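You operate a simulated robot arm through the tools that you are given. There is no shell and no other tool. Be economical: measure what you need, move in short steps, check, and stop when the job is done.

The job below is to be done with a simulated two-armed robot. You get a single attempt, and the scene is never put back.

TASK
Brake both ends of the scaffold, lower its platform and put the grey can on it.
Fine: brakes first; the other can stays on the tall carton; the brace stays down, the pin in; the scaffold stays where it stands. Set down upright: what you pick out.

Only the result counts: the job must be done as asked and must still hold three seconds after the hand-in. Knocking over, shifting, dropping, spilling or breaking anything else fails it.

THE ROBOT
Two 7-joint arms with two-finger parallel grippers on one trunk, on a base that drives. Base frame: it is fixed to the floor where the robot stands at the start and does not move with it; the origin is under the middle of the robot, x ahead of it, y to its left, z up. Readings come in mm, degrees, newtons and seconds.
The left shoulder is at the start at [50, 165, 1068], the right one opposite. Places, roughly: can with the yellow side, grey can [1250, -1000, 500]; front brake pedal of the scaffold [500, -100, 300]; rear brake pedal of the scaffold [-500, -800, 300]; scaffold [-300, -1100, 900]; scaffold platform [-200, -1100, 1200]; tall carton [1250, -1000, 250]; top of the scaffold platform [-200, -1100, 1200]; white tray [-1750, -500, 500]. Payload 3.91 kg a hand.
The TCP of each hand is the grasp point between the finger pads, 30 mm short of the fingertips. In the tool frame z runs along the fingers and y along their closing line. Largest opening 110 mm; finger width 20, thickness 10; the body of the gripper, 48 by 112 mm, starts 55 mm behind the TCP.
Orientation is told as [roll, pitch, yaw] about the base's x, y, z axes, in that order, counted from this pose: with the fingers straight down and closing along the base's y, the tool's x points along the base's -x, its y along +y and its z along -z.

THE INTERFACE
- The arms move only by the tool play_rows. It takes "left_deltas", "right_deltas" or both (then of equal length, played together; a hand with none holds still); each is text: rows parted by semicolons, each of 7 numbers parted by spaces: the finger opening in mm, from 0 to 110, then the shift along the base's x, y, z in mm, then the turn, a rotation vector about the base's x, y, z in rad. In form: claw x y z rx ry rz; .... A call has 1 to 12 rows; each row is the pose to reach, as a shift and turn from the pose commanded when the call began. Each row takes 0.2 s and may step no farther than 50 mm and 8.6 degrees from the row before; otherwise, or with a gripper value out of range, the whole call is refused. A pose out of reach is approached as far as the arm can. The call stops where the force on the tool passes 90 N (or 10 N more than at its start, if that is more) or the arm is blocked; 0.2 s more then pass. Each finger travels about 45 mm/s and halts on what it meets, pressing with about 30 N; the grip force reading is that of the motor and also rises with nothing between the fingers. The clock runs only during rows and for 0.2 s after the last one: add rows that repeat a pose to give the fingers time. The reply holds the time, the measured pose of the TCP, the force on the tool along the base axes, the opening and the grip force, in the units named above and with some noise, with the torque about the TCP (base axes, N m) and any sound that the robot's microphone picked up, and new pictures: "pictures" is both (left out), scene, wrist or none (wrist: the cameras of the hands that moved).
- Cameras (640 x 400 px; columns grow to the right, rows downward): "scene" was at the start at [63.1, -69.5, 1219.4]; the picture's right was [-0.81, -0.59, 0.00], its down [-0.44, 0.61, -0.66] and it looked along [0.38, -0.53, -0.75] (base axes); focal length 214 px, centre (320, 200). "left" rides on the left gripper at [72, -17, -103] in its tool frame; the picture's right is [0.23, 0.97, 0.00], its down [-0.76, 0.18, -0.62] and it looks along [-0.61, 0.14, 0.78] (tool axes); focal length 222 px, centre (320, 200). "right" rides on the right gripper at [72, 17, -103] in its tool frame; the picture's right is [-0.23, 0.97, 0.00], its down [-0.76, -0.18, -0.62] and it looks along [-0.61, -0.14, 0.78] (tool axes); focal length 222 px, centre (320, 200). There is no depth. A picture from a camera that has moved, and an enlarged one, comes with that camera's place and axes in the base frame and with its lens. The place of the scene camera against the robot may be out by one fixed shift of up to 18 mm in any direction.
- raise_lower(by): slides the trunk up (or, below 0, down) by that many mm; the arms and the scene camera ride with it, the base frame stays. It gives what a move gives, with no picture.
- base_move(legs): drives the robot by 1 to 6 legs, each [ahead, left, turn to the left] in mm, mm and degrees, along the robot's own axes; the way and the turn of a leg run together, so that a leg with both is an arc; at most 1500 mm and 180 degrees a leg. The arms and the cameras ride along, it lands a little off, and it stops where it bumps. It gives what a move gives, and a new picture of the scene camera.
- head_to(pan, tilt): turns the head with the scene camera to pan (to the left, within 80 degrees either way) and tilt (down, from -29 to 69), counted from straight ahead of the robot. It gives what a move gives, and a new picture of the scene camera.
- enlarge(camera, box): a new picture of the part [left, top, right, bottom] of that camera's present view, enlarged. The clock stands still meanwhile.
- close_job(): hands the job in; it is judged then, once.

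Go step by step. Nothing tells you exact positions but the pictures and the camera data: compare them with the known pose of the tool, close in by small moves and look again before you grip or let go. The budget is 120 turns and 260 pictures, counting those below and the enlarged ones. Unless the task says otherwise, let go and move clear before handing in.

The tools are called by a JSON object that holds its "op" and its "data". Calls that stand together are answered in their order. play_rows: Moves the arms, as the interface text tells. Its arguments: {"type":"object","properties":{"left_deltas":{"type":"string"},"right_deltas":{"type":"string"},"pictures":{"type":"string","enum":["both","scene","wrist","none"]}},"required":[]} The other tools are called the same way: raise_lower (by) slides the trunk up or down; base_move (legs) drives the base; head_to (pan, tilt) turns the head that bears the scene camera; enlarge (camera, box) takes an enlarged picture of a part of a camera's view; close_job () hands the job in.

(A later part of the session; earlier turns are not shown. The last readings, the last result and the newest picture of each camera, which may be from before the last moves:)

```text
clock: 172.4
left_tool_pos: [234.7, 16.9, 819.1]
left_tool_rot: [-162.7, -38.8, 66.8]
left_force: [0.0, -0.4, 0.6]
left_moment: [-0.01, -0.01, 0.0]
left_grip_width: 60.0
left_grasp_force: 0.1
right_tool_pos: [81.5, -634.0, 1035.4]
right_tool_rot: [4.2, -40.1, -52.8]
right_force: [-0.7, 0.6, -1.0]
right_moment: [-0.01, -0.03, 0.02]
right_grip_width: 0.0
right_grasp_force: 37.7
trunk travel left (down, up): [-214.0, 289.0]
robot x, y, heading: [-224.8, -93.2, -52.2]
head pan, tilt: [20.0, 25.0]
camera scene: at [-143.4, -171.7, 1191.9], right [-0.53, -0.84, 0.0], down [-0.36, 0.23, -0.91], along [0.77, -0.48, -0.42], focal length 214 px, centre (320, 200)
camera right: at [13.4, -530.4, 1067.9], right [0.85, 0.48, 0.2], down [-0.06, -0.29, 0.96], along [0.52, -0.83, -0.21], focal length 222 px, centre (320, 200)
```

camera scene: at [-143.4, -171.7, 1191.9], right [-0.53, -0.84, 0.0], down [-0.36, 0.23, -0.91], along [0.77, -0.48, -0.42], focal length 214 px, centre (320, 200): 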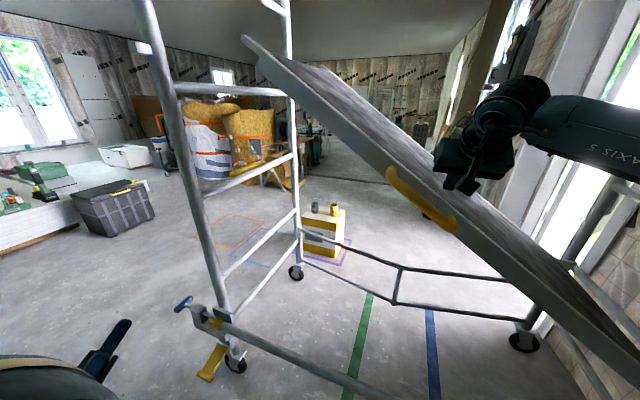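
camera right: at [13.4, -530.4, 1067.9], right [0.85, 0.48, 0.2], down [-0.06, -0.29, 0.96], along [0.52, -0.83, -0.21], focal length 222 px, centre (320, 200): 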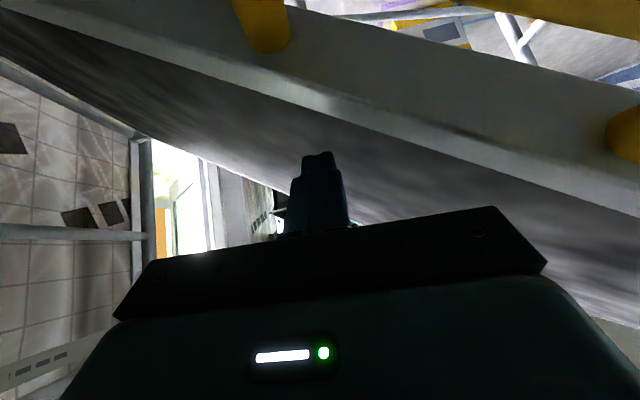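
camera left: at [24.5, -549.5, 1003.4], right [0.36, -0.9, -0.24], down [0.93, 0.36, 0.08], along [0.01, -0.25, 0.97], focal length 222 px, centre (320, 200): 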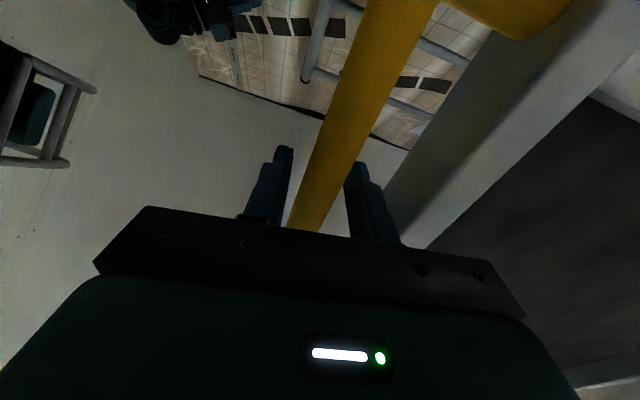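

I'll instead press down with the right arm itself.

{"op": "play_rows", "data": {"right_deltas": "0 0 0 -25 0 0 0;0 0 0 -50 0 0 0;0 0 0 -75 0 0 0;0 0 0 -100 0 0 0;0 0 0 -125 0 0 0;0 0 0 -150 0 0 0;0 0 0 -175 0 0 0;0 0 0 -200 0 0 0;0 0 0 -220 0 0 0;0 0 0 -220 0 0 0", "pictures": "both"}}

```text
clock: 174.6
left_tool_pos: [233.4, 16.7, 819.6]
left_tool_rot: [-162.8, -38.9, 66.8]
left_force: [-0.3, -0.7, 0.2]
left_moment: [0.03, 0.02, -0.02]
left_grip_width: 59.8
left_grasp_force: 0.0
right_tool_pos: [81.1, -633.1, 813.9]
right_tool_rot: [4.3, -40.0, -52.9]
right_force: [-0.3, -1.0, -0.4]
right_moment: [0.0, 0.02, 0.0]
right_grip_width: 0.0
right_grasp_force: 37.4
trunk travel left (down, up): [-214.0, 289.0]
robot x, y, heading: [-228.3, -92.3, -52.3]
head pan, tilt: [20.0, 25.0]
camera scene: at [-143.4, -171.8, 1191.9], right [-0.53, -0.84, 0.0], down [-0.36, 0.23, -0.91], along [0.77, -0.48, -0.42], focal length 214 px, centre (320, 200)
camera right: at [13.4, -529.4, 847.6], right [0.85, 0.48, 0.2], down [-0.06, -0.29, 0.96], along [0.52, -0.83, -0.21], focal length 222 px, centre (320, 200)
```

scene: 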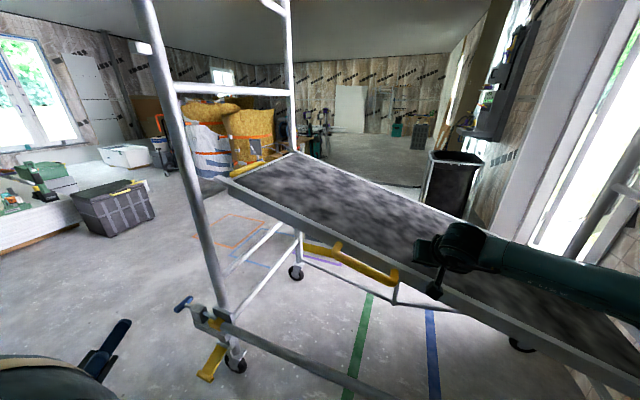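
right: 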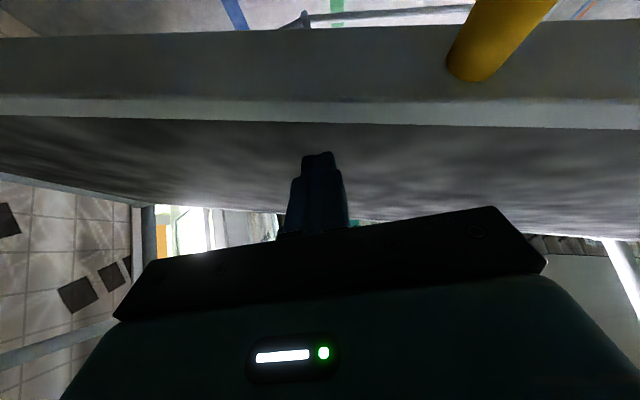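

Nearly level. Continue down slowly until it seats.

{"op": "play_rows", "data": {"right_deltas": "0 0 0 -12 0 0 0;0 0 0 -24 0 0 0;0 0 0 -36 0 0 0;0 0 0 -48 0 0 0;0 0 0 -60 0 0 0;0 0 0 -72 0 0 0;0 0 0 -84 0 0 0;0 0 0 -96 0 0 0;0 0 0 -108 0 0 0;0 0 0 -120 0 0 0", "pictures": "both"}}

```text
clock: 176.8
left_tool_pos: [235.1, 16.5, 818.6]
left_tool_rot: [-162.9, -38.8, 66.8]
left_force: [-0.3, -0.2, -0.8]
left_moment: [0.03, -0.02, 0.0]
left_grip_width: 59.9
left_grasp_force: 0.1
right_tool_pos: [79.5, -633.5, 692.7]
right_tool_rot: [4.0, -40.0, -52.8]
right_force: [0.5, -0.5, 0.2]
right_moment: [0.01, 0.01, 0.01]
right_grip_width: 0.0
right_grasp_force: 37.6
trunk travel left (down, up): [-214.0, 289.0]
robot x, y, heading: [-229.2, -92.7, -52.5]
head pan, tilt: [20.0, 25.0]
camera scene: at [-143.4, -171.9, 1191.9], right [-0.54, -0.84, 0.0], down [-0.36, 0.23, -0.91], along [0.77, -0.48, -0.42], focal length 214 px, centre (320, 200)
camera right: at [12.6, -530.4, 726.3], right [0.85, 0.48, 0.2], down [-0.06, -0.29, 0.96], along [0.52, -0.83, -0.22], focal length 222 px, centre (320, 200)
```

scene: 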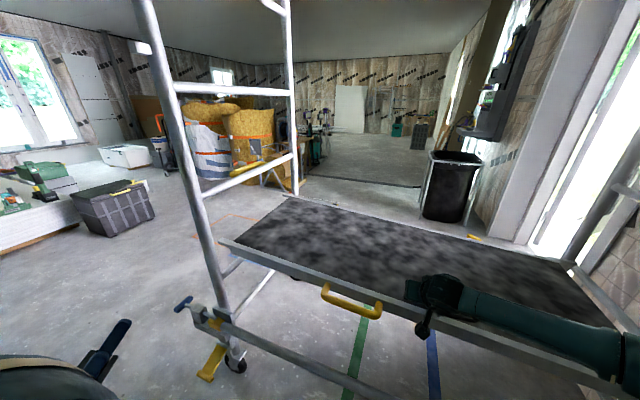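
right: 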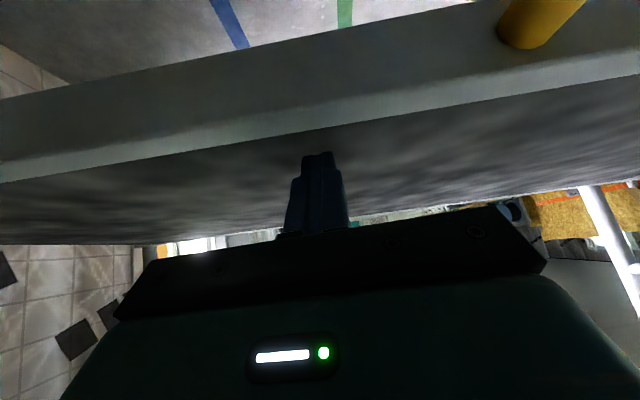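

{"op": "play_rows", "data": {"right_deltas": "0 0 0 -8 0 0 0;0 0 0 -16 0 0 0;0 0 0 -24 0 0 0;0 0 0 -32 0 0 0;0 0 0 -40 0 0 0;0 0 0 -48 0 0 0;0 0 0 -56 0 0 0;0 0 0 -64 0 0 0;0 0 0 -72 0 0 0;0 0 0 -80 0 0 0", "pictures": "scene"}}

```text
clock: 178.8
left_tool_pos: [233.7, 18.2, 818.3]
left_tool_rot: [-162.7, -38.6, 66.7]
left_force: [0.9, 0.4, 0.2]
left_moment: [0.0, -0.01, -0.03]
left_grip_width: 60.0
left_grasp_force: 0.0
right_tool_pos: [90.8, -640.6, 648.9]
right_tool_rot: [5.4, -42.6, -53.6]
right_force: [-8.4, 6.5, 26.3]
right_moment: [-0.05, 0.03, 0.02]
right_grip_width: 0.0
right_grasp_force: 38.0
trunk travel left (down, up): [-214.0, 289.0]
robot x, y, heading: [-228.4, -94.2, -52.6]
head pan, tilt: [20.0, 25.0]
stopped in row 9 (right hand): the force on the tool passed its limit (the readings are from after the stop); the commanded pose is now the measured one
camera scene: at [-145.8, -169.2, 1192.6], right [-0.54, -0.84, 0.0], down [-0.36, 0.22, -0.91], along [0.77, -0.49, -0.42], focal length 214 px, centre (320, 200)
```

scene: 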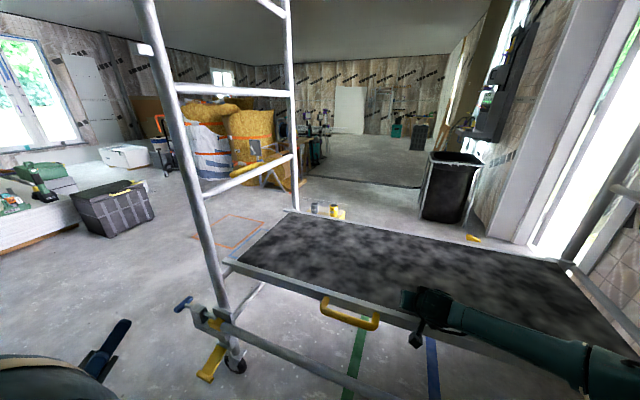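

The platform is seated (solid at z≈626). I'll lift the right hand, withdraw it outward and free the left arm by raising the trunk.

{"op": "play_rows", "data": {"right_deltas": "0 -5 8 40 0 0 0;0 -10 14 80 0 0 0;0 -20 27 120 0 0 0;0 -40 54 150 0.05 0.04 0;0 -62 84 180 0.1 0.07 0;0 -85 115 210 0.15 0.11 0;0 -105 142 240 0.2 0.15 0;0 -125 170 270 0.25 0.18 0;0 -140 190 300 0.3 0.22 0;0 -140 190 300 0.3 0.22 0", "pictures": "none"}}

{"op": "raise_lower", "data": {"by": 150}}

{"op": "head_to", "data": {"pan": 50, "tilt": 45}}

```text
clock: 181.0
left_tool_pos: [234.5, 16.9, 817.5]
left_tool_rot: [-162.5, -38.8, 66.7]
left_force: [-0.9, 0.0, 0.5]
left_moment: [-0.01, 0.01, 0.01]
left_grip_width: 60.2
left_grasp_force: 0.1
right_tool_pos: [-49.2, -450.0, 942.0]
right_tool_rot: [5.1, -20.3, -53.5]
right_force: [0.2, 0.2, -0.7]
right_moment: [-0.02, -0.05, 0.02]
right_grip_width: 0.0
right_grasp_force: 37.5
trunk travel left (down, up): [-214.0, 289.0]
robot x, y, heading: [-230.3, -88.5, -52.5]
head pan, tilt: [20.0, 25.0]
```

```text
clock: 182.7
left_tool_pos: [234.1, 16.8, 959.6]
left_tool_rot: [-162.8, -39.0, 66.9]
left_force: [0.5, -0.5, -0.3]
left_moment: [-0.01, 0.0, -0.01]
left_grip_width: 60.0
left_grasp_force: 0.1
right_tool_pos: [-50.5, -451.0, 1081.5]
right_tool_rot: [5.2, -20.3, -53.4]
right_force: [-1.9, -0.6, 0.3]
right_moment: [0.01, 0.01, -0.02]
right_grip_width: 0.0
right_grasp_force: 37.7
trunk travel left (down, up): [-364.0, 139.0]
robot x, y, heading: [-225.8, -91.7, -52.4]
head pan, tilt: [20.0, 25.0]
```

```text
clock: 183.7
left_tool_pos: [234.8, 16.5, 959.1]
left_tool_rot: [-162.8, -39.0, 66.8]
left_force: [-0.5, -0.7, -0.2]
left_moment: [-0.02, 0.03, -0.02]
left_grip_width: 59.9
left_grasp_force: 0.0
right_tool_pos: [-50.5, -449.3, 1082.0]
right_tool_rot: [5.2, -20.5, -53.5]
right_force: [0.6, -0.6, 0.0]
right_moment: [0.0, 0.02, 0.0]
right_grip_width: 0.2
right_grasp_force: 38.4
trunk travel left (down, up): [-364.0, 139.0]
robot x, y, heading: [-229.0, -94.8, -52.5]
head pan, tilt: [50.0, 45.0]
camera scene: at [-140.4, -125.7, 1301.7], right [-0.04, -1.0, 0.0], down [-0.71, 0.03, -0.71], along [0.71, -0.03, -0.71], focal length 214 px, centre (320, 200)
```

scene: 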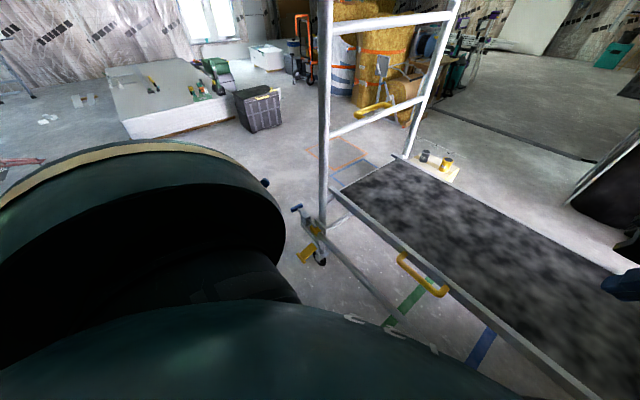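

The platform is flat. Now I'll drive around the front end of the scaffold toward the carton: turn left, go along the scaffold, then turn right.

{"op": "base_move", "data": {"legs": [[0, 0, 89], [1150, 0, 0]]}}

{"op": "head_to", "data": {"pan": -60, "tilt": 30}}

```text
clock: 193.3
left_tool_pos: [601.9, 1043.3, 959.0]
left_tool_rot: [-162.8, -39.0, 155.2]
left_force: [0.1, -0.4, 0.4]
left_moment: [-0.03, 0.02, 0.03]
left_grip_width: 60.1
left_grasp_force: 0.0
right_tool_pos: [1062.0, 748.3, 1083.1]
right_tool_rot: [5.2, -20.4, 34.8]
right_force: [-0.2, 0.3, -0.4]
right_moment: [-0.01, -0.01, 0.01]
right_grip_width: 0.0
right_grasp_force: 37.7
trunk travel left (down, up): [-364.0, 139.0]
robot x, y, heading: [699.2, 578.1, 36.2]
head pan, tilt: [50.0, 45.0]
camera scene: at [716.4, 671.2, 1301.7], right [1.0, -0.07, 0.0], down [-0.05, -0.71, -0.71], along [0.05, 0.71, -0.71], focal length 214 px, centre (320, 200)
```

scene: 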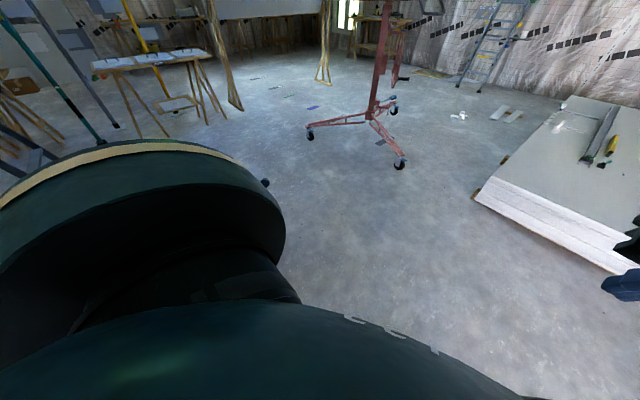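

```text
clock: 195.1
left_tool_pos: [602.2, 1044.5, 959.9]
left_tool_rot: [-162.8, -39.0, 155.2]
left_force: [-0.6, 0.3, 0.0]
left_moment: [0.04, -0.01, 0.01]
left_grip_width: 60.1
left_grasp_force: 0.1
right_tool_pos: [1061.1, 746.5, 1082.0]
right_tool_rot: [5.3, -20.4, 34.9]
right_force: [-0.2, 0.1, 0.0]
right_moment: [-0.01, -0.02, 0.0]
right_grip_width: 0.0
right_grasp_force: 37.8
trunk travel left (down, up): [-364.0, 139.0]
robot x, y, heading: [699.7, 578.5, 36.0]
head pan, tilt: [-60.0, 30.0]
camera scene: at [793.3, 553.2, 1324.3], right [-0.41, -0.91, 0.0], down [-0.46, 0.2, -0.87], along [0.79, -0.35, -0.5], focal length 214 px, centre (320, 200)
```

scene: 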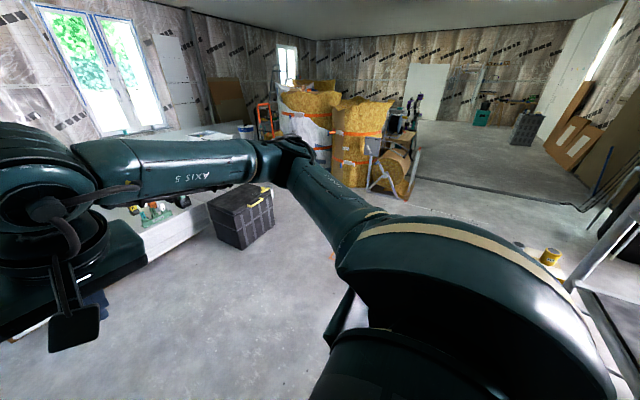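

{"op": "base_move", "data": {"legs": [[0, 0, -90], [1050, 0, 0]]}}

{"op": "head_to", "data": {"pan": -35, "tilt": 40}}

```text
clock: 204.2
left_tool_pos: [1767.2, -147.5, 960.4]
left_tool_rot: [-162.8, -38.9, 65.3]
left_force: [0.6, 0.7, 0.0]
left_moment: [0.03, -0.01, -0.02]
left_grip_width: 60.1
left_grasp_force: 0.1
right_tool_pos: [1471.6, -607.6, 1083.7]
right_tool_rot: [5.3, -20.4, -55.1]
right_force: [-0.1, 0.0, 0.2]
right_moment: [-0.01, 0.04, 0.02]
right_grip_width: 0.0
right_grasp_force: 37.1
trunk travel left (down, up): [-364.0, 139.0]
robot x, y, heading: [1303.4, -243.9, -54.1]
head pan, tilt: [-60.0, 30.0]
camera scene: at [1271.7, -358.2, 1324.3], right [-0.91, 0.4, 0.0], down [0.2, 0.46, -0.87], along [-0.35, -0.79, -0.5], focal length 214 px, centre (320, 200)
```

scene: 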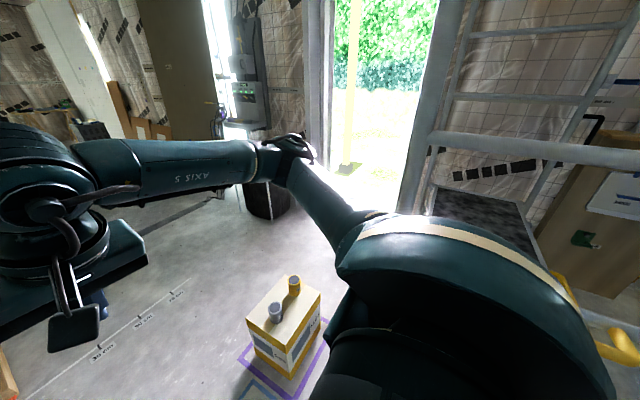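

```text
clock: 205.1
left_tool_pos: [1767.1, -147.2, 960.1]
left_tool_rot: [-162.8, -39.0, 65.4]
left_force: [0.2, 1.3, 0.1]
left_moment: [-0.01, -0.02, 0.02]
left_grip_width: 60.0
left_grasp_force: 0.1
right_tool_pos: [1471.6, -605.8, 1083.2]
right_tool_rot: [5.2, -20.4, -55.0]
right_force: [0.7, -0.1, -0.6]
right_moment: [0.0, -0.01, -0.02]
right_grip_width: 0.3
right_grasp_force: 37.6
trunk travel left (down, up): [-364.0, 139.0]
robot x, y, heading: [1302.8, -245.6, -53.6]
head pan, tilt: [-35.0, 40.0]
camera scene: at [1309.8, -360.3, 1309.0], right [-1.0, -0.02, 0.0], down [-0.01, 0.64, -0.77], along [0.01, -0.77, -0.64], focal length 214 px, centre (320, 200)
```

scene: 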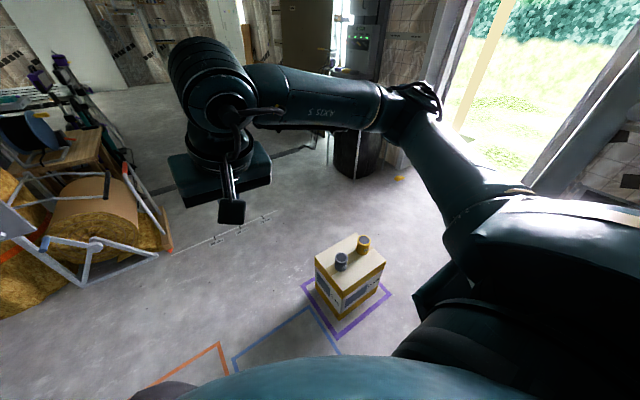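

{"op": "enlarge", "data": {"camera": "scene", "box": [300, 220, 400, 320]}}

```text
4.00 times, centred on (350, 270) of scene
camera zoom: at [1309.8, -360.3, 1309.0], right [-1.0, -0.02, 0.0], down [-0.01, 0.64, -0.77], along [0.01, -0.77, -0.64], focal length 858 px, centre (200, -80)
```

zoom: 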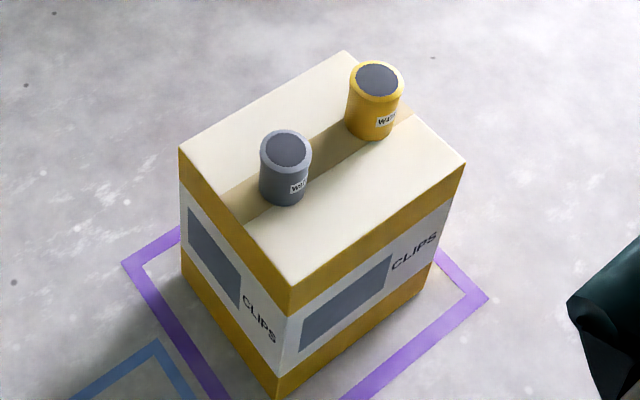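

The grey can stands at about (1213, -983), z≈345–435; the yellow one at (1087, -1078). I'll go to the free side of the carton so the right arm keeps clear of the scaffold.

{"op": "base_move", "data": {"legs": [[0, 0, -76], [0, 560, 0]]}}

{"op": "head_to", "data": {"pan": -10, "tilt": 45}}

```text
clock: 211.7
left_tool_pos: [1942.0, -1037.2, 960.6]
left_tool_rot: [-162.8, -39.0, -10.8]
left_force: [0.6, 0.9, 0.3]
left_moment: [0.03, -0.06, 0.03]
left_grip_width: 59.8
left_grasp_force: 0.0
right_tool_pos: [1425.6, -860.7, 1081.8]
right_tool_rot: [5.3, -20.4, -131.1]
right_force: [-0.2, -0.4, 0.5]
right_moment: [-0.03, 0.02, -0.01]
right_grip_width: 0.0
right_grasp_force: 37.7
trunk travel left (down, up): [-364.0, 139.0]
robot x, y, heading: [1735.9, -611.5, -129.9]
head pan, tilt: [-35.0, 40.0]
camera scene: at [1622.7, -661.4, 1309.0], right [-0.26, 0.97, 0.0], down [0.62, 0.17, -0.77], along [-0.74, -0.2, -0.64], focal length 214 px, centre (320, 200)
```

scene: 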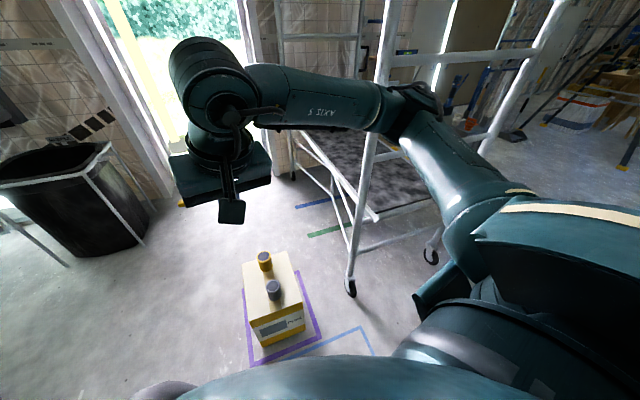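

```text
clock: 212.6
left_tool_pos: [1941.2, -1037.9, 959.7]
left_tool_rot: [-162.9, -39.0, -10.7]
left_force: [0.9, 0.8, 0.1]
left_moment: [0.06, -0.01, 0.02]
left_grip_width: 60.2
left_grasp_force: 0.0
right_tool_pos: [1424.3, -860.9, 1083.3]
right_tool_rot: [5.3, -20.4, -131.2]
right_force: [0.6, 0.5, -0.5]
right_moment: [0.02, -0.03, -0.08]
right_grip_width: 0.0
right_grasp_force: 37.7
trunk travel left (down, up): [-364.0, 139.0]
robot x, y, heading: [1738.0, -610.3, -130.1]
head pan, tilt: [-10.0, 45.0]
camera scene: at [1642.3, -691.4, 1301.7], right [-0.64, 0.77, 0.0], down [0.54, 0.45, -0.71], along [-0.54, -0.45, -0.71], focal length 214 px, centre (320, 200)
```

scene: 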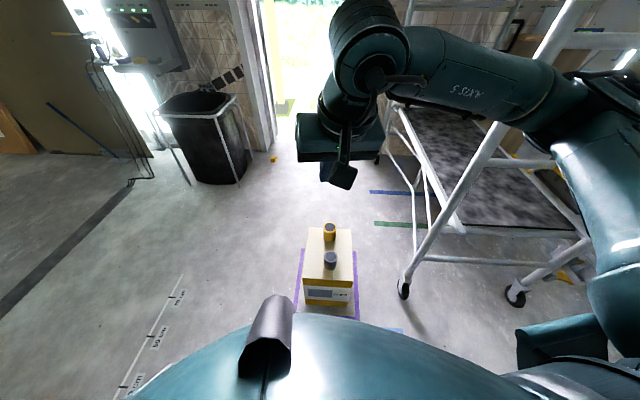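

The can is straight ahead of the right shoulder. First I'll free the left arm (stretch it forward and up) so the trunk can go down.

{"op": "play_rows", "data": {"left_deltas": "60 -15 -18 20 0 0 0;60 -32 -38 40 0 0 0;60 -50 -60 60 0 0 0;60 -70 -84 80 0 0 0;60 -90 -108 100 0 0 0;60 -110 -132 120 0 0 0;60 -130 -156 140 0 0 0;60 -150 -180 160 0 0 0;60 -170 -204 180 0 0 0;60 -170 -204 180 0 0 0", "pictures": "none"}}

{"op": "head_to", "data": {"pan": 40, "tilt": 35}}

```text
clock: 214.8
left_tool_pos: [1771.3, -1243.9, 1139.0]
left_tool_rot: [-162.8, -39.1, -10.8]
left_force: [0.0, 0.4, 0.1]
left_moment: [0.0, 0.0, -0.02]
left_grip_width: 60.1
left_grasp_force: 0.1
right_tool_pos: [1423.9, -862.2, 1081.7]
right_tool_rot: [5.2, -20.4, -131.2]
right_force: [-0.1, -0.7, 0.9]
right_moment: [-0.02, -0.04, 0.01]
right_grip_width: 0.0
right_grasp_force: 38.1
trunk travel left (down, up): [-364.0, 139.0]
robot x, y, heading: [1732.8, -611.9, -129.8]
head pan, tilt: [-10.0, 45.0]
```

```text
clock: 215.9
left_tool_pos: [1771.6, -1242.3, 1139.8]
left_tool_rot: [-162.8, -39.1, -10.8]
left_force: [-0.3, -0.5, -0.2]
left_moment: [0.02, -0.01, 0.01]
left_grip_width: 59.9
left_grasp_force: 0.1
right_tool_pos: [1424.4, -860.9, 1082.8]
right_tool_rot: [5.2, -20.4, -131.1]
right_force: [-0.5, 0.5, 0.1]
right_moment: [-0.02, -0.01, -0.01]
right_grip_width: 0.1
right_grasp_force: 37.3
trunk travel left (down, up): [-364.0, 139.0]
robot x, y, heading: [1737.5, -612.9, -129.7]
head pan, tilt: [40.0, 35.0]
camera scene: at [1704.6, -727.1, 1316.5], right [-1.0, 0.0, 0.0], down [0.0, 0.57, -0.82], along [0.0, -0.82, -0.57], focal length 214 px, centre (320, 200)
```

scene: 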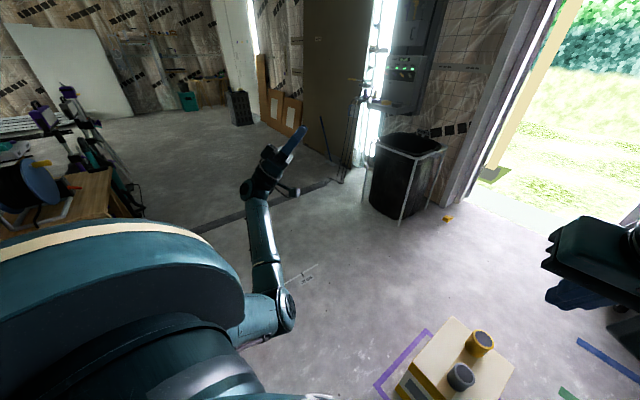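

{"op": "play_rows", "data": {"left_deltas": "60 0 -15 40 0 0 0;60 0 -30 80 0 0 0;60 0 -45 120 0 0 0;60 0 -60 160 0 0 0;60 0 -70 200 0 0 0;60 0 -70 200 0 0 0", "right_deltas": "110 0 0 0 0 0 0;110 0 0 0 0 0 0;110 0 0 0 0.07 -0.08 0;110 0 0 0 0.14 -0.17 0;110 0 0 0 0.23 -0.26 0;110 0 0 0 0.23 -0.26 0", "pictures": "none"}}

{"op": "base_move", "data": {"legs": [[95, 0, 0]]}}

{"op": "raise_lower", "data": {"by": -340}}

```text
clock: 217.3
left_tool_pos: [1769.0, -1310.4, 1339.1]
left_tool_rot: [-162.8, -39.1, -10.8]
left_force: [-0.5, 0.3, -1.0]
left_moment: [0.0, -0.03, -0.03]
left_grip_width: 60.1
left_grasp_force: 0.0
right_tool_pos: [1425.5, -860.3, 1082.9]
right_tool_rot: [7.7, -0.5, -131.5]
right_force: [-0.5, -0.3, 0.0]
right_moment: [-0.01, 0.01, 0.02]
right_grip_width: 109.9
right_grasp_force: 0.2
trunk travel left (down, up): [-364.0, 139.0]
robot x, y, heading: [1736.1, -609.1, -130.0]
head pan, tilt: [40.0, 35.0]
```

```text
clock: 218.5
left_tool_pos: [1707.7, -1384.1, 1338.9]
left_tool_rot: [-162.8, -39.1, -10.8]
left_force: [0.5, -0.6, -0.3]
left_moment: [0.02, 0.04, -0.02]
left_grip_width: 60.0
left_grasp_force: 0.1
right_tool_pos: [1363.1, -934.2, 1081.7]
right_tool_rot: [7.7, -0.5, -131.6]
right_force: [-0.1, -0.7, -0.4]
right_moment: [-0.02, -0.05, 0.02]
right_grip_width: 110.0
right_grasp_force: 0.1
trunk travel left (down, up): [-364.0, 139.0]
robot x, y, heading: [1671.5, -685.5, -130.1]
head pan, tilt: [40.0, 35.0]
camera scene: at [1643.0, -800.9, 1316.4], right [-1.0, 0.0, 0.0], down [0.0, 0.57, -0.82], along [0.0, -0.82, -0.57], focal length 214 px, centre (320, 200)
```

scene: 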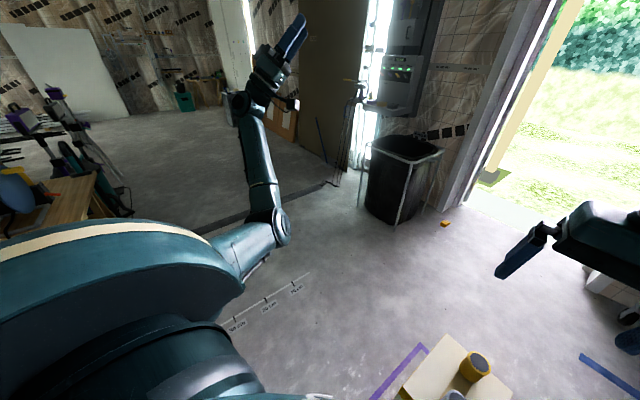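

```text
clock: 221.8
left_tool_pos: [1707.9, -1384.1, 999.0]
left_tool_rot: [-162.9, -38.9, -10.7]
left_force: [0.5, -0.2, 0.3]
left_moment: [0.0, 0.0, 0.03]
left_grip_width: 60.1
left_grasp_force: 0.0
right_tool_pos: [1364.4, -933.2, 742.3]
right_tool_rot: [7.7, -0.5, -131.4]
right_force: [-0.1, 0.2, -0.2]
right_moment: [0.02, 0.0, -0.01]
right_grip_width: 110.1
right_grasp_force: 0.1
trunk travel left (down, up): [-24.0, 479.0]
robot x, y, heading: [1672.8, -681.2, -129.8]
head pan, tilt: [40.0, 35.0]
```

{"op": "play_rows", "data": {"right_deltas": "110 -30 -9 -30 0.03 0.033 0;110 -60 -18 -60 0.06 0.066 0;110 -90 -28 -90 0.089 0.1 0;110 -120 -37 -120 0.089 0.1 0;110 -143 -44 -150 0.089 0.1 0;110 -143 -44 -170 0.089 0.1 0;110 -143 -44 -170 0.089 0.1 0", "pictures": "wrist"}}

{"op": "head_to", "data": {"pan": -10, "tilt": 50}}

```text
clock: 223.4
left_tool_pos: [1707.7, -1384.7, 998.6]
left_tool_rot: [-162.9, -39.0, -10.7]
left_force: [-0.6, -1.0, 0.1]
left_moment: [0.02, -0.06, 0.02]
left_grip_width: 60.0
left_grasp_force: 0.2
right_tool_pos: [1219.0, -977.8, 571.6]
right_tool_rot: [-0.1, -0.6, -131.4]
right_force: [-0.3, -0.2, -0.3]
right_moment: [0.01, -0.02, -0.01]
right_grip_width: 110.1
right_grasp_force: 0.0
trunk travel left (down, up): [-24.0, 479.0]
robot x, y, heading: [1675.1, -681.5, -129.9]
head pan, tilt: [40.0, 35.0]
camera right: at [1280.4, -933.2, 673.7], right [0.58, -0.81, 0.0], down [-0.63, -0.45, 0.63], along [-0.51, -0.37, -0.78], focal length 222 px, centre (320, 200)
```

right: 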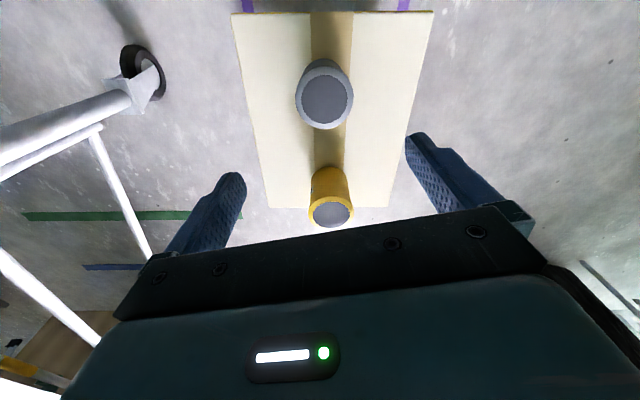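

```text
clock: 224.6
left_tool_pos: [1707.4, -1384.0, 1000.1]
left_tool_rot: [-162.9, -38.9, -10.7]
left_force: [0.1, -0.6, 0.0]
left_moment: [0.02, 0.03, -0.01]
left_grip_width: 59.7
left_grasp_force: 0.1
right_tool_pos: [1219.8, -976.1, 572.1]
right_tool_rot: [0.0, -0.6, -131.4]
right_force: [0.6, 0.5, -0.3]
right_moment: [-0.05, -0.07, 0.0]
right_grip_width: 110.1
right_grasp_force: 0.0
trunk travel left (down, up): [-24.0, 479.0]
robot x, y, heading: [1676.9, -686.9, -129.8]
head pan, tilt: [-10.0, 50.0]
camera scene: at [1584.6, -761.8, 954.8], right [-0.64, 0.76, 0.0], down [0.59, 0.49, -0.64], along [-0.49, -0.41, -0.77], focal length 214 px, centre (320, 200)
```

scene: 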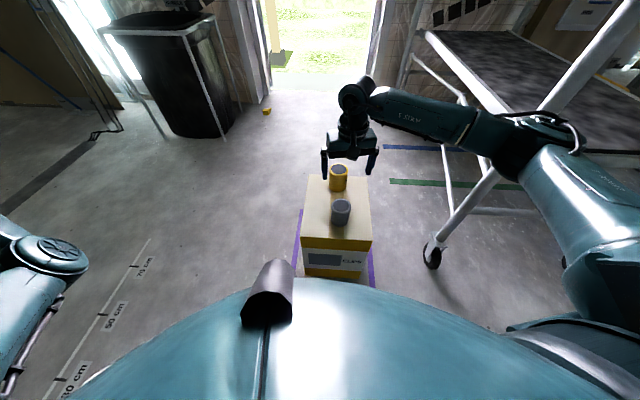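

Triangulated can: (1237, -971), top z≈451. I'll centre and descend around it.

{"op": "play_rows", "data": {"right_deltas": "110 9 3 -30 0 0 0;110 17 5 -65 0 0 0;110 17 5 -100 0 0 0;110 17 5 -100 0 0 0", "pictures": "wrist"}}

```text
clock: 225.6
left_tool_pos: [1707.9, -1383.2, 999.5]
left_tool_rot: [-162.9, -39.0, -10.7]
left_force: [0.7, 0.4, -0.1]
left_moment: [-0.03, 0.0, -0.02]
left_grip_width: 60.0
left_grasp_force: 0.0
right_tool_pos: [1235.8, -971.7, 471.2]
right_tool_rot: [0.0, -0.7, -131.3]
right_force: [-0.7, 0.2, 0.0]
right_moment: [-0.02, -0.03, -0.01]
right_grip_width: 110.3
right_grasp_force: 0.0
trunk travel left (down, up): [-24.0, 479.0]
robot x, y, heading: [1674.0, -682.9, -129.9]
head pan, tilt: [-10.0, 50.0]
camera right: at [1296.7, -927.3, 574.1], right [0.58, -0.81, 0.0], down [-0.63, -0.45, 0.63], along [-0.51, -0.37, -0.78], focal length 222 px, centre (320, 200)
```

right: 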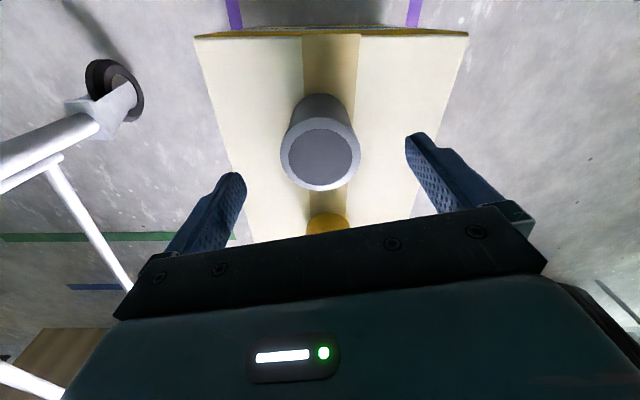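

{"op": "play_rows", "data": {"right_deltas": "110 2 1 -30 0 0 0;110 2 1 -60 0 0 0;70 2 1 -60 0 0 0;40 2 1 -60 0 0 0;20 2 1 -60 0 0 0;20 2 1 -60 0 0 0;20 2 1 -60 0 0 0", "pictures": "wrist"}}

```text
clock: 227.2
left_tool_pos: [1707.9, -1384.3, 999.5]
left_tool_rot: [-162.9, -39.0, -10.8]
left_force: [-0.7, 1.2, -0.2]
left_moment: [-0.02, -0.02, 0.01]
left_grip_width: 60.3
left_grasp_force: 0.0
right_tool_pos: [1238.8, -970.5, 410.7]
right_tool_rot: [-0.1, -0.7, -131.5]
right_force: [0.7, -0.6, 0.3]
right_moment: [0.01, -0.02, -0.04]
right_grip_width: 62.8
right_grasp_force: 30.0
trunk travel left (down, up): [-24.0, 479.0]
robot x, y, heading: [1679.5, -682.0, -130.0]
head pan, tilt: [-10.0, 50.0]
camera right: at [1298.9, -926.4, 513.8], right [0.58, -0.81, 0.0], down [-0.63, -0.45, 0.63], along [-0.51, -0.37, -0.78], focal length 222 px, centre (320, 200)
```

right: 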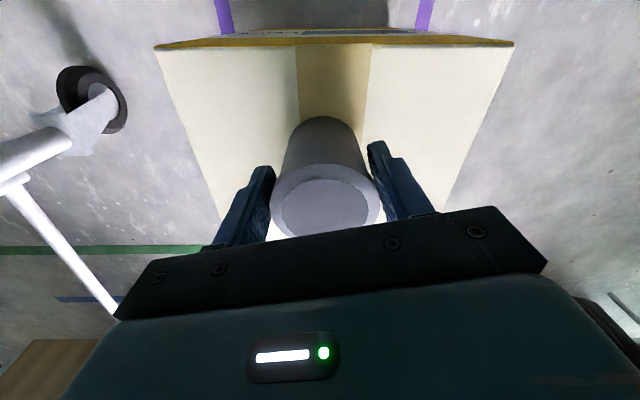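

Gripped at 63 mm. Lift straight up.

{"op": "play_rows", "data": {"right_deltas": "20 0 0 15 0 0 0;20 0 0 35 0 0 0;20 0 0 60 0 0 0;20 0 0 90 0 0 0;20 0 0 120 0 0 0;20 0 0 150 0 0 0;20 0 0 150 0 0 0", "pictures": "both"}}

```text
clock: 228.8
left_tool_pos: [1707.6, -1383.7, 998.4]
left_tool_rot: [-162.8, -39.0, -10.7]
left_force: [-0.1, 0.2, 0.4]
left_moment: [0.0, 0.0, 0.02]
left_grip_width: 60.2
left_grasp_force: 0.1
right_tool_pos: [1237.9, -970.9, 560.5]
right_tool_rot: [0.0, -0.6, -131.5]
right_force: [0.4, 1.1, -1.8]
right_moment: [0.01, -0.03, 0.04]
right_grip_width: 62.8
right_grasp_force: 30.2
trunk travel left (down, up): [-24.0, 479.0]
robot x, y, heading: [1671.4, -685.7, -129.6]
head pan, tilt: [-10.0, 50.0]
camera scene: at [1584.5, -761.8, 954.7], right [-0.64, 0.77, 0.0], down [0.59, 0.49, -0.64], along [-0.49, -0.41, -0.77], focal length 214 px, centre (320, 200)
camera right: at [1298.8, -927.0, 663.9], right [0.58, -0.81, 0.0], down [-0.63, -0.45, 0.63], along [-0.51, -0.37, -0.78], focal length 222 px, centre (320, 200)
```

scene: 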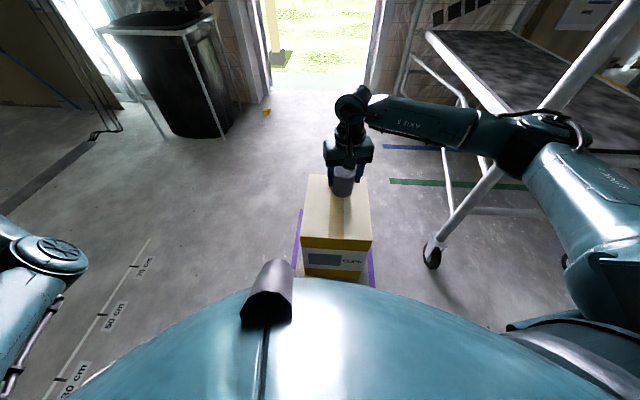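
right: 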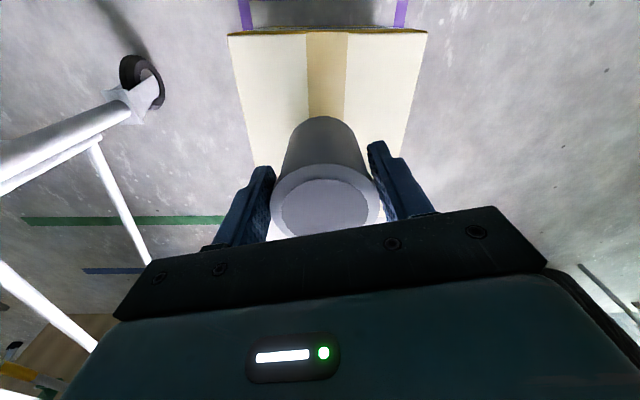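

The grey can is held upright. I'll raise the trunk and drive around the carton's far side to reach the platform from its far side, where I can get closer to its edge.

{"op": "raise_lower", "data": {"by": 260}}

{"op": "base_move", "data": {"legs": [[0, 514, 0], [326, 0, 0]]}}

{"op": "head_to", "data": {"pan": -30, "tilt": 35}}

```text
clock: 231.4
left_tool_pos: [1707.8, -1383.8, 1258.3]
left_tool_rot: [-162.8, -39.0, -10.7]
left_force: [0.0, 0.4, -1.3]
left_moment: [0.02, 0.0, -0.02]
left_grip_width: 60.0
left_grasp_force: 0.0
right_tool_pos: [1238.3, -971.9, 819.6]
right_tool_rot: [0.0, -0.6, -131.4]
right_force: [-1.3, 0.0, -2.4]
right_moment: [0.01, -0.02, 0.01]
right_grip_width: 62.7
right_grasp_force: 29.4
trunk travel left (down, up): [-284.0, 219.0]
robot x, y, heading: [1671.7, -684.6, -129.9]
head pan, tilt: [-10.0, 50.0]
```

```text
clock: 236.2
left_tool_pos: [1906.6, -1960.7, 1258.1]
left_tool_rot: [-162.8, -39.1, -10.1]
left_force: [0.2, 0.2, 0.6]
left_moment: [0.03, -0.01, -0.02]
left_grip_width: 60.4
left_grasp_force: 0.0
right_tool_pos: [1432.6, -1552.4, 820.7]
right_tool_rot: [0.1, -0.6, -130.7]
right_force: [0.4, 0.4, -3.0]
right_moment: [0.03, -0.06, 0.0]
right_grip_width: 62.8
right_grasp_force: 30.1
trunk travel left (down, up): [-284.0, 219.0]
robot x, y, heading: [1867.3, -1260.4, -129.3]
head pan, tilt: [-10.0, 50.0]
camera scene: at [1776.2, -1339.4, 1214.7], right [-0.65, 0.76, 0.0], down [0.58, 0.5, -0.64], along [-0.49, -0.42, -0.77], focal length 214 px, centre (320, 200)
```

scene: 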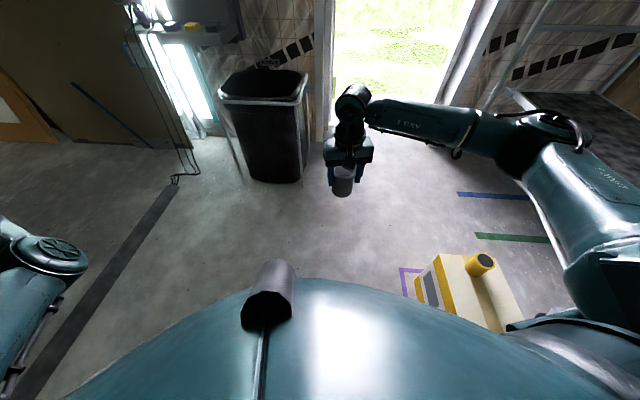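

```text
clock: 237.0
left_tool_pos: [1907.5, -1960.0, 1259.3]
left_tool_rot: [-162.9, -38.9, -10.2]
left_force: [-0.5, 0.2, 0.4]
left_moment: [-0.01, -0.01, 0.03]
left_grip_width: 59.8
left_grasp_force: 0.0
right_tool_pos: [1432.7, -1553.2, 821.2]
right_tool_rot: [-0.1, -0.6, -130.8]
right_force: [0.5, 0.9, -2.3]
right_moment: [0.03, 0.01, -0.03]
right_grip_width: 62.9
right_grasp_force: 30.0
trunk travel left (down, up): [-284.0, 219.0]
robot x, y, heading: [1865.4, -1260.2, -129.4]
head pan, tilt: [-30.0, 35.0]
camera scene: at [1752.4, -1320.1, 1236.4], right [-0.35, 0.93, 0.0], down [0.54, 0.2, -0.82], along [-0.77, -0.29, -0.57], focal length 214 px, centre (320, 200)
```

scene: 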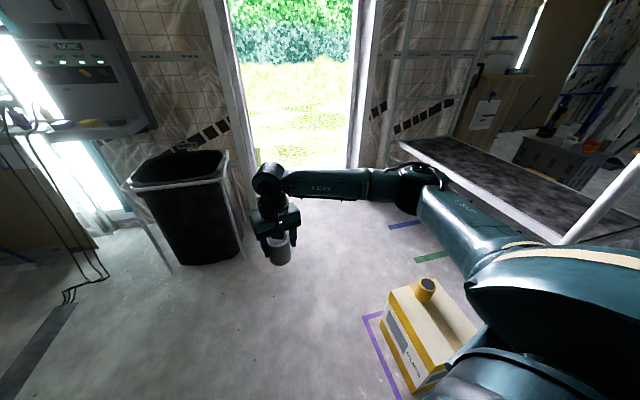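

The yellow can is still on the carton and the path is clear. Continue past the carton, then turn to face the platform's far side.

{"op": "base_move", "data": {"legs": [[870, -224, 0], [0, 0, -104]]}}

{"op": "head_to", "data": {"pan": 0, "tilt": 35}}

```text
clock: 246.2
left_tool_pos: [451.1, -1659.7, 1259.6]
left_tool_rot: [-162.9, -39.0, -114.6]
left_force: [-0.3, -0.3, 0.6]
left_moment: [0.01, 0.01, 0.04]
left_grip_width: 59.9
left_grasp_force: 0.0
right_tool_pos: [965.2, -1303.4, 821.7]
right_tool_rot: [-0.1, -0.6, 124.7]
right_force: [-0.2, -0.3, -1.6]
right_moment: [-0.04, 0.0, 0.0]
right_grip_width: 62.8
right_grasp_force: 29.6
trunk travel left (down, up): [-284.0, 219.0]
robot x, y, heading: [1139.3, -1798.6, 126.2]
head pan, tilt: [-30.0, 35.0]
camera scene: at [1101.2, -1689.7, 1236.5], right [0.99, 0.11, 0.0], down [0.06, -0.57, -0.82], along [-0.09, 0.81, -0.57], focal length 214 px, centre (320, 200)
```

scene: 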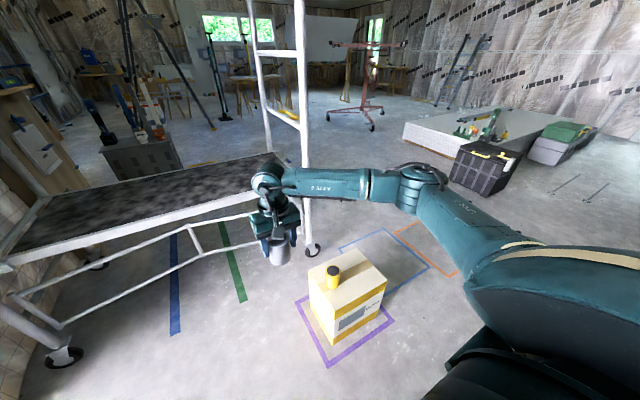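

```text
clock: 247.1
left_tool_pos: [452.0, -1658.9, 1258.9]
left_tool_rot: [-163.0, -39.0, -114.6]
left_force: [-0.2, 0.6, -0.7]
left_moment: [0.04, 0.02, -0.04]
left_grip_width: 59.9
left_grasp_force: 0.0
right_tool_pos: [963.8, -1302.8, 820.3]
right_tool_rot: [-0.1, -0.6, 124.6]
right_force: [0.3, -0.3, -2.1]
right_moment: [0.0, 0.0, -0.01]
right_grip_width: 62.5
right_grasp_force: 29.9
trunk travel left (down, up): [-284.0, 219.0]
robot x, y, heading: [1141.4, -1796.4, 126.2]
head pan, tilt: [0.0, 35.0]
camera scene: at [1058.7, -1706.2, 1236.5], right [0.81, 0.59, 0.0], down [0.34, -0.46, -0.82], along [-0.48, 0.66, -0.57], focal length 214 px, centre (320, 200)
```

scene: 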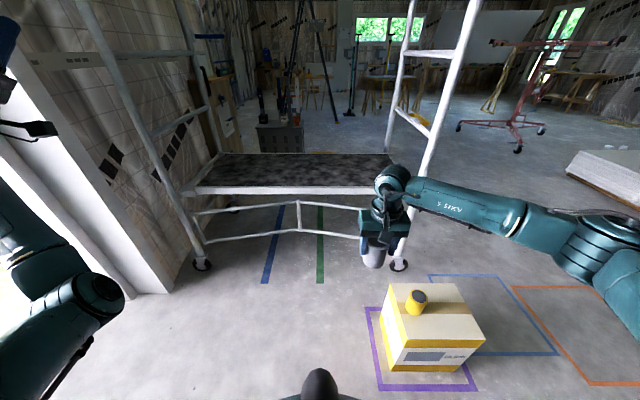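

I'm facing the platform's far side squarely. I'll shift left to clear the carton and drive forward.

{"op": "base_move", "data": {"legs": [[0, 130, 0], [560, 0, 0]]}}

{"op": "head_to", "data": {"pan": -10, "tilt": 50}}

```text
clock: 251.2
left_tool_pos: [14.4, -1286.7, 1258.6]
left_tool_rot: [-162.9, -39.1, -114.5]
left_force: [0.1, -0.8, 0.6]
left_moment: [-0.02, 0.0, 0.0]
left_grip_width: 59.9
left_grasp_force: 0.1
right_tool_pos: [526.6, -929.8, 821.0]
right_tool_rot: [0.1, -0.6, 124.8]
right_force: [0.1, 0.4, -2.9]
right_moment: [-0.04, -0.02, -0.02]
right_grip_width: 62.9
right_grasp_force: 29.8
trunk travel left (down, up): [-284.0, 219.0]
robot x, y, heading: [703.6, -1421.7, 126.1]
head pan, tilt: [0.0, 35.0]
camera scene: at [621.3, -1332.4, 1236.4], right [0.81, 0.59, 0.0], down [0.34, -0.46, -0.82], along [-0.48, 0.66, -0.57], focal length 214 px, centre (320, 200)
```

scene: 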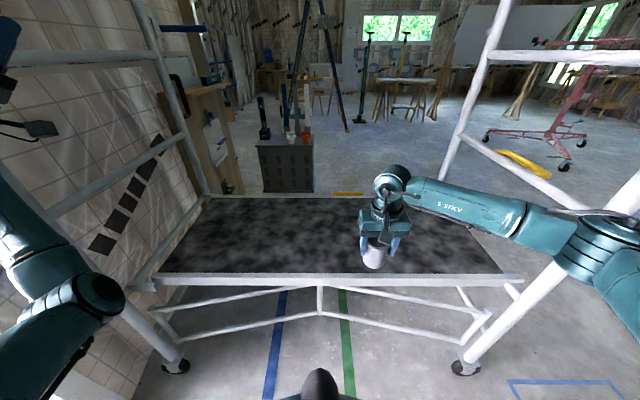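

```text
clock: 252.0
left_tool_pos: [15.4, -1286.8, 1258.4]
left_tool_rot: [-162.9, -39.0, -114.6]
left_force: [0.4, 0.0, -0.1]
left_moment: [0.02, -0.01, 0.02]
left_grip_width: 59.8
left_grasp_force: 0.1
right_tool_pos: [526.5, -929.9, 821.4]
right_tool_rot: [0.0, -0.7, 124.8]
right_force: [0.4, -0.1, -2.2]
right_moment: [-0.05, 0.01, -0.02]
right_grip_width: 62.6
right_grasp_force: 30.4
trunk travel left (down, up): [-284.0, 219.0]
robot x, y, heading: [700.8, -1417.2, 126.4]
head pan, tilt: [-10.0, 50.0]
camera scene: at [639.3, -1334.5, 1214.8], right [0.9, 0.44, 0.0], down [0.34, -0.69, -0.64], along [-0.29, 0.58, -0.77], focal length 214 px, centre (320, 200)
```

scene: 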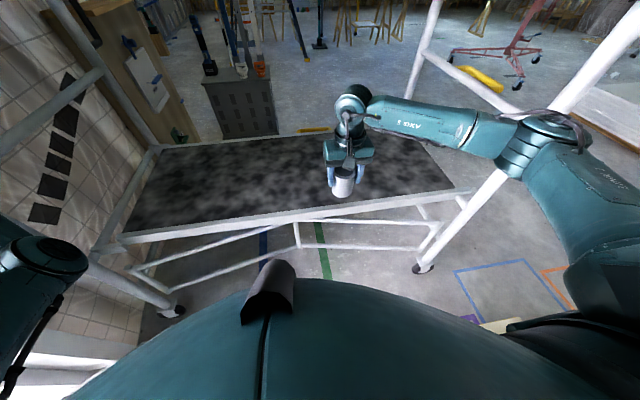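

{"op": "base_move", "data": {"legs": [[75, 0, 0]]}}

{"op": "play_rows", "data": {"right_deltas": "20 -14 19 0 0 0 0;20 -28 38 0 0 0 0;20 -42 57 0 0 0 0;20 -56 77 0 0 0 0;20 -56 77 0 0 0 0", "pictures": "both"}}

```text
clock: 253.0
left_tool_pos: [-30.4, -1224.2, 1258.7]
left_tool_rot: [-162.7, -39.1, -114.5]
left_force: [-0.1, 0.3, 0.3]
left_moment: [0.01, 0.01, 0.01]
left_grip_width: 59.8
left_grasp_force: 0.0
right_tool_pos: [482.8, -869.1, 820.8]
right_tool_rot: [0.0, -0.7, 124.7]
right_force: [0.8, 0.1, -2.9]
right_moment: [-0.05, -0.03, -0.02]
right_grip_width: 62.8
right_grasp_force: 30.6
trunk travel left (down, up): [-284.0, 219.0]
robot x, y, heading: [659.1, -1360.3, 126.3]
head pan, tilt: [-10.0, 50.0]
camera scene: at [594.9, -1273.6, 1214.7], right [0.9, 0.44, 0.0], down [0.34, -0.69, -0.64], along [-0.28, 0.58, -0.77], focal length 214 px, centre (320, 200)
```

scene: 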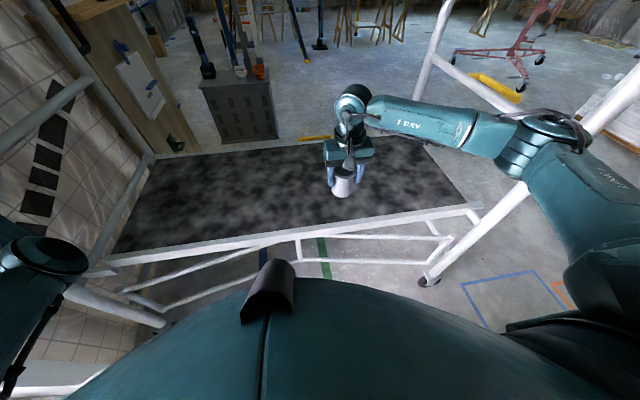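

```text
clock: 254.2
left_tool_pos: [-30.1, -1224.7, 1259.2]
left_tool_rot: [-163.0, -39.2, -114.5]
left_force: [0.2, -0.7, 0.0]
left_moment: [-0.02, -0.01, -0.02]
left_grip_width: 60.2
left_grasp_force: 0.0
right_tool_pos: [426.5, -792.5, 821.3]
right_tool_rot: [0.0, -0.7, 124.9]
right_force: [-0.1, 0.9, -2.1]
right_moment: [-0.02, 0.01, -0.03]
right_grip_width: 62.6
right_grasp_force: 30.1
trunk travel left (down, up): [-284.0, 219.0]
robot x, y, heading: [661.4, -1360.4, 126.3]
head pan, tilt: [-10.0, 50.0]
camera scene: at [595.2, -1274.0, 1214.7], right [0.9, 0.44, 0.0], down [0.34, -0.69, -0.64], along [-0.28, 0.58, -0.77], focal length 214 px, centre (320, 200)
camera right: at [454.7, -861.6, 923.7], right [-0.93, -0.37, 0.0], down [-0.28, 0.72, 0.63], along [-0.23, 0.59, -0.78], focal length 222 px, centre (320, 200)
```

scene: 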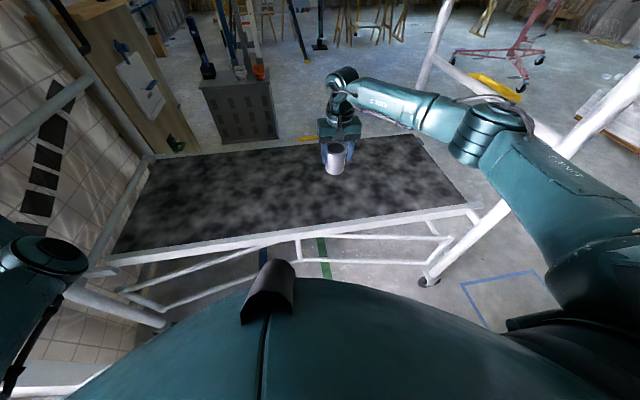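
right: 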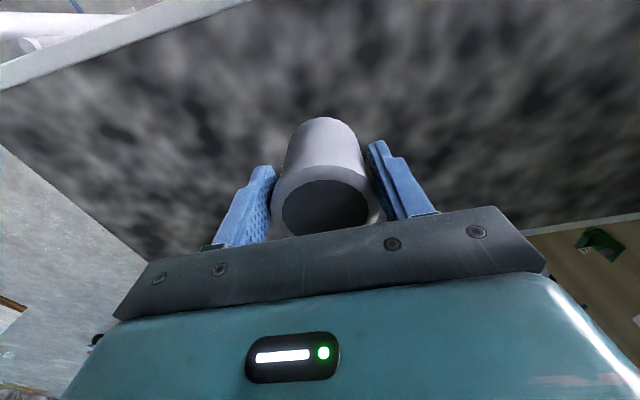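

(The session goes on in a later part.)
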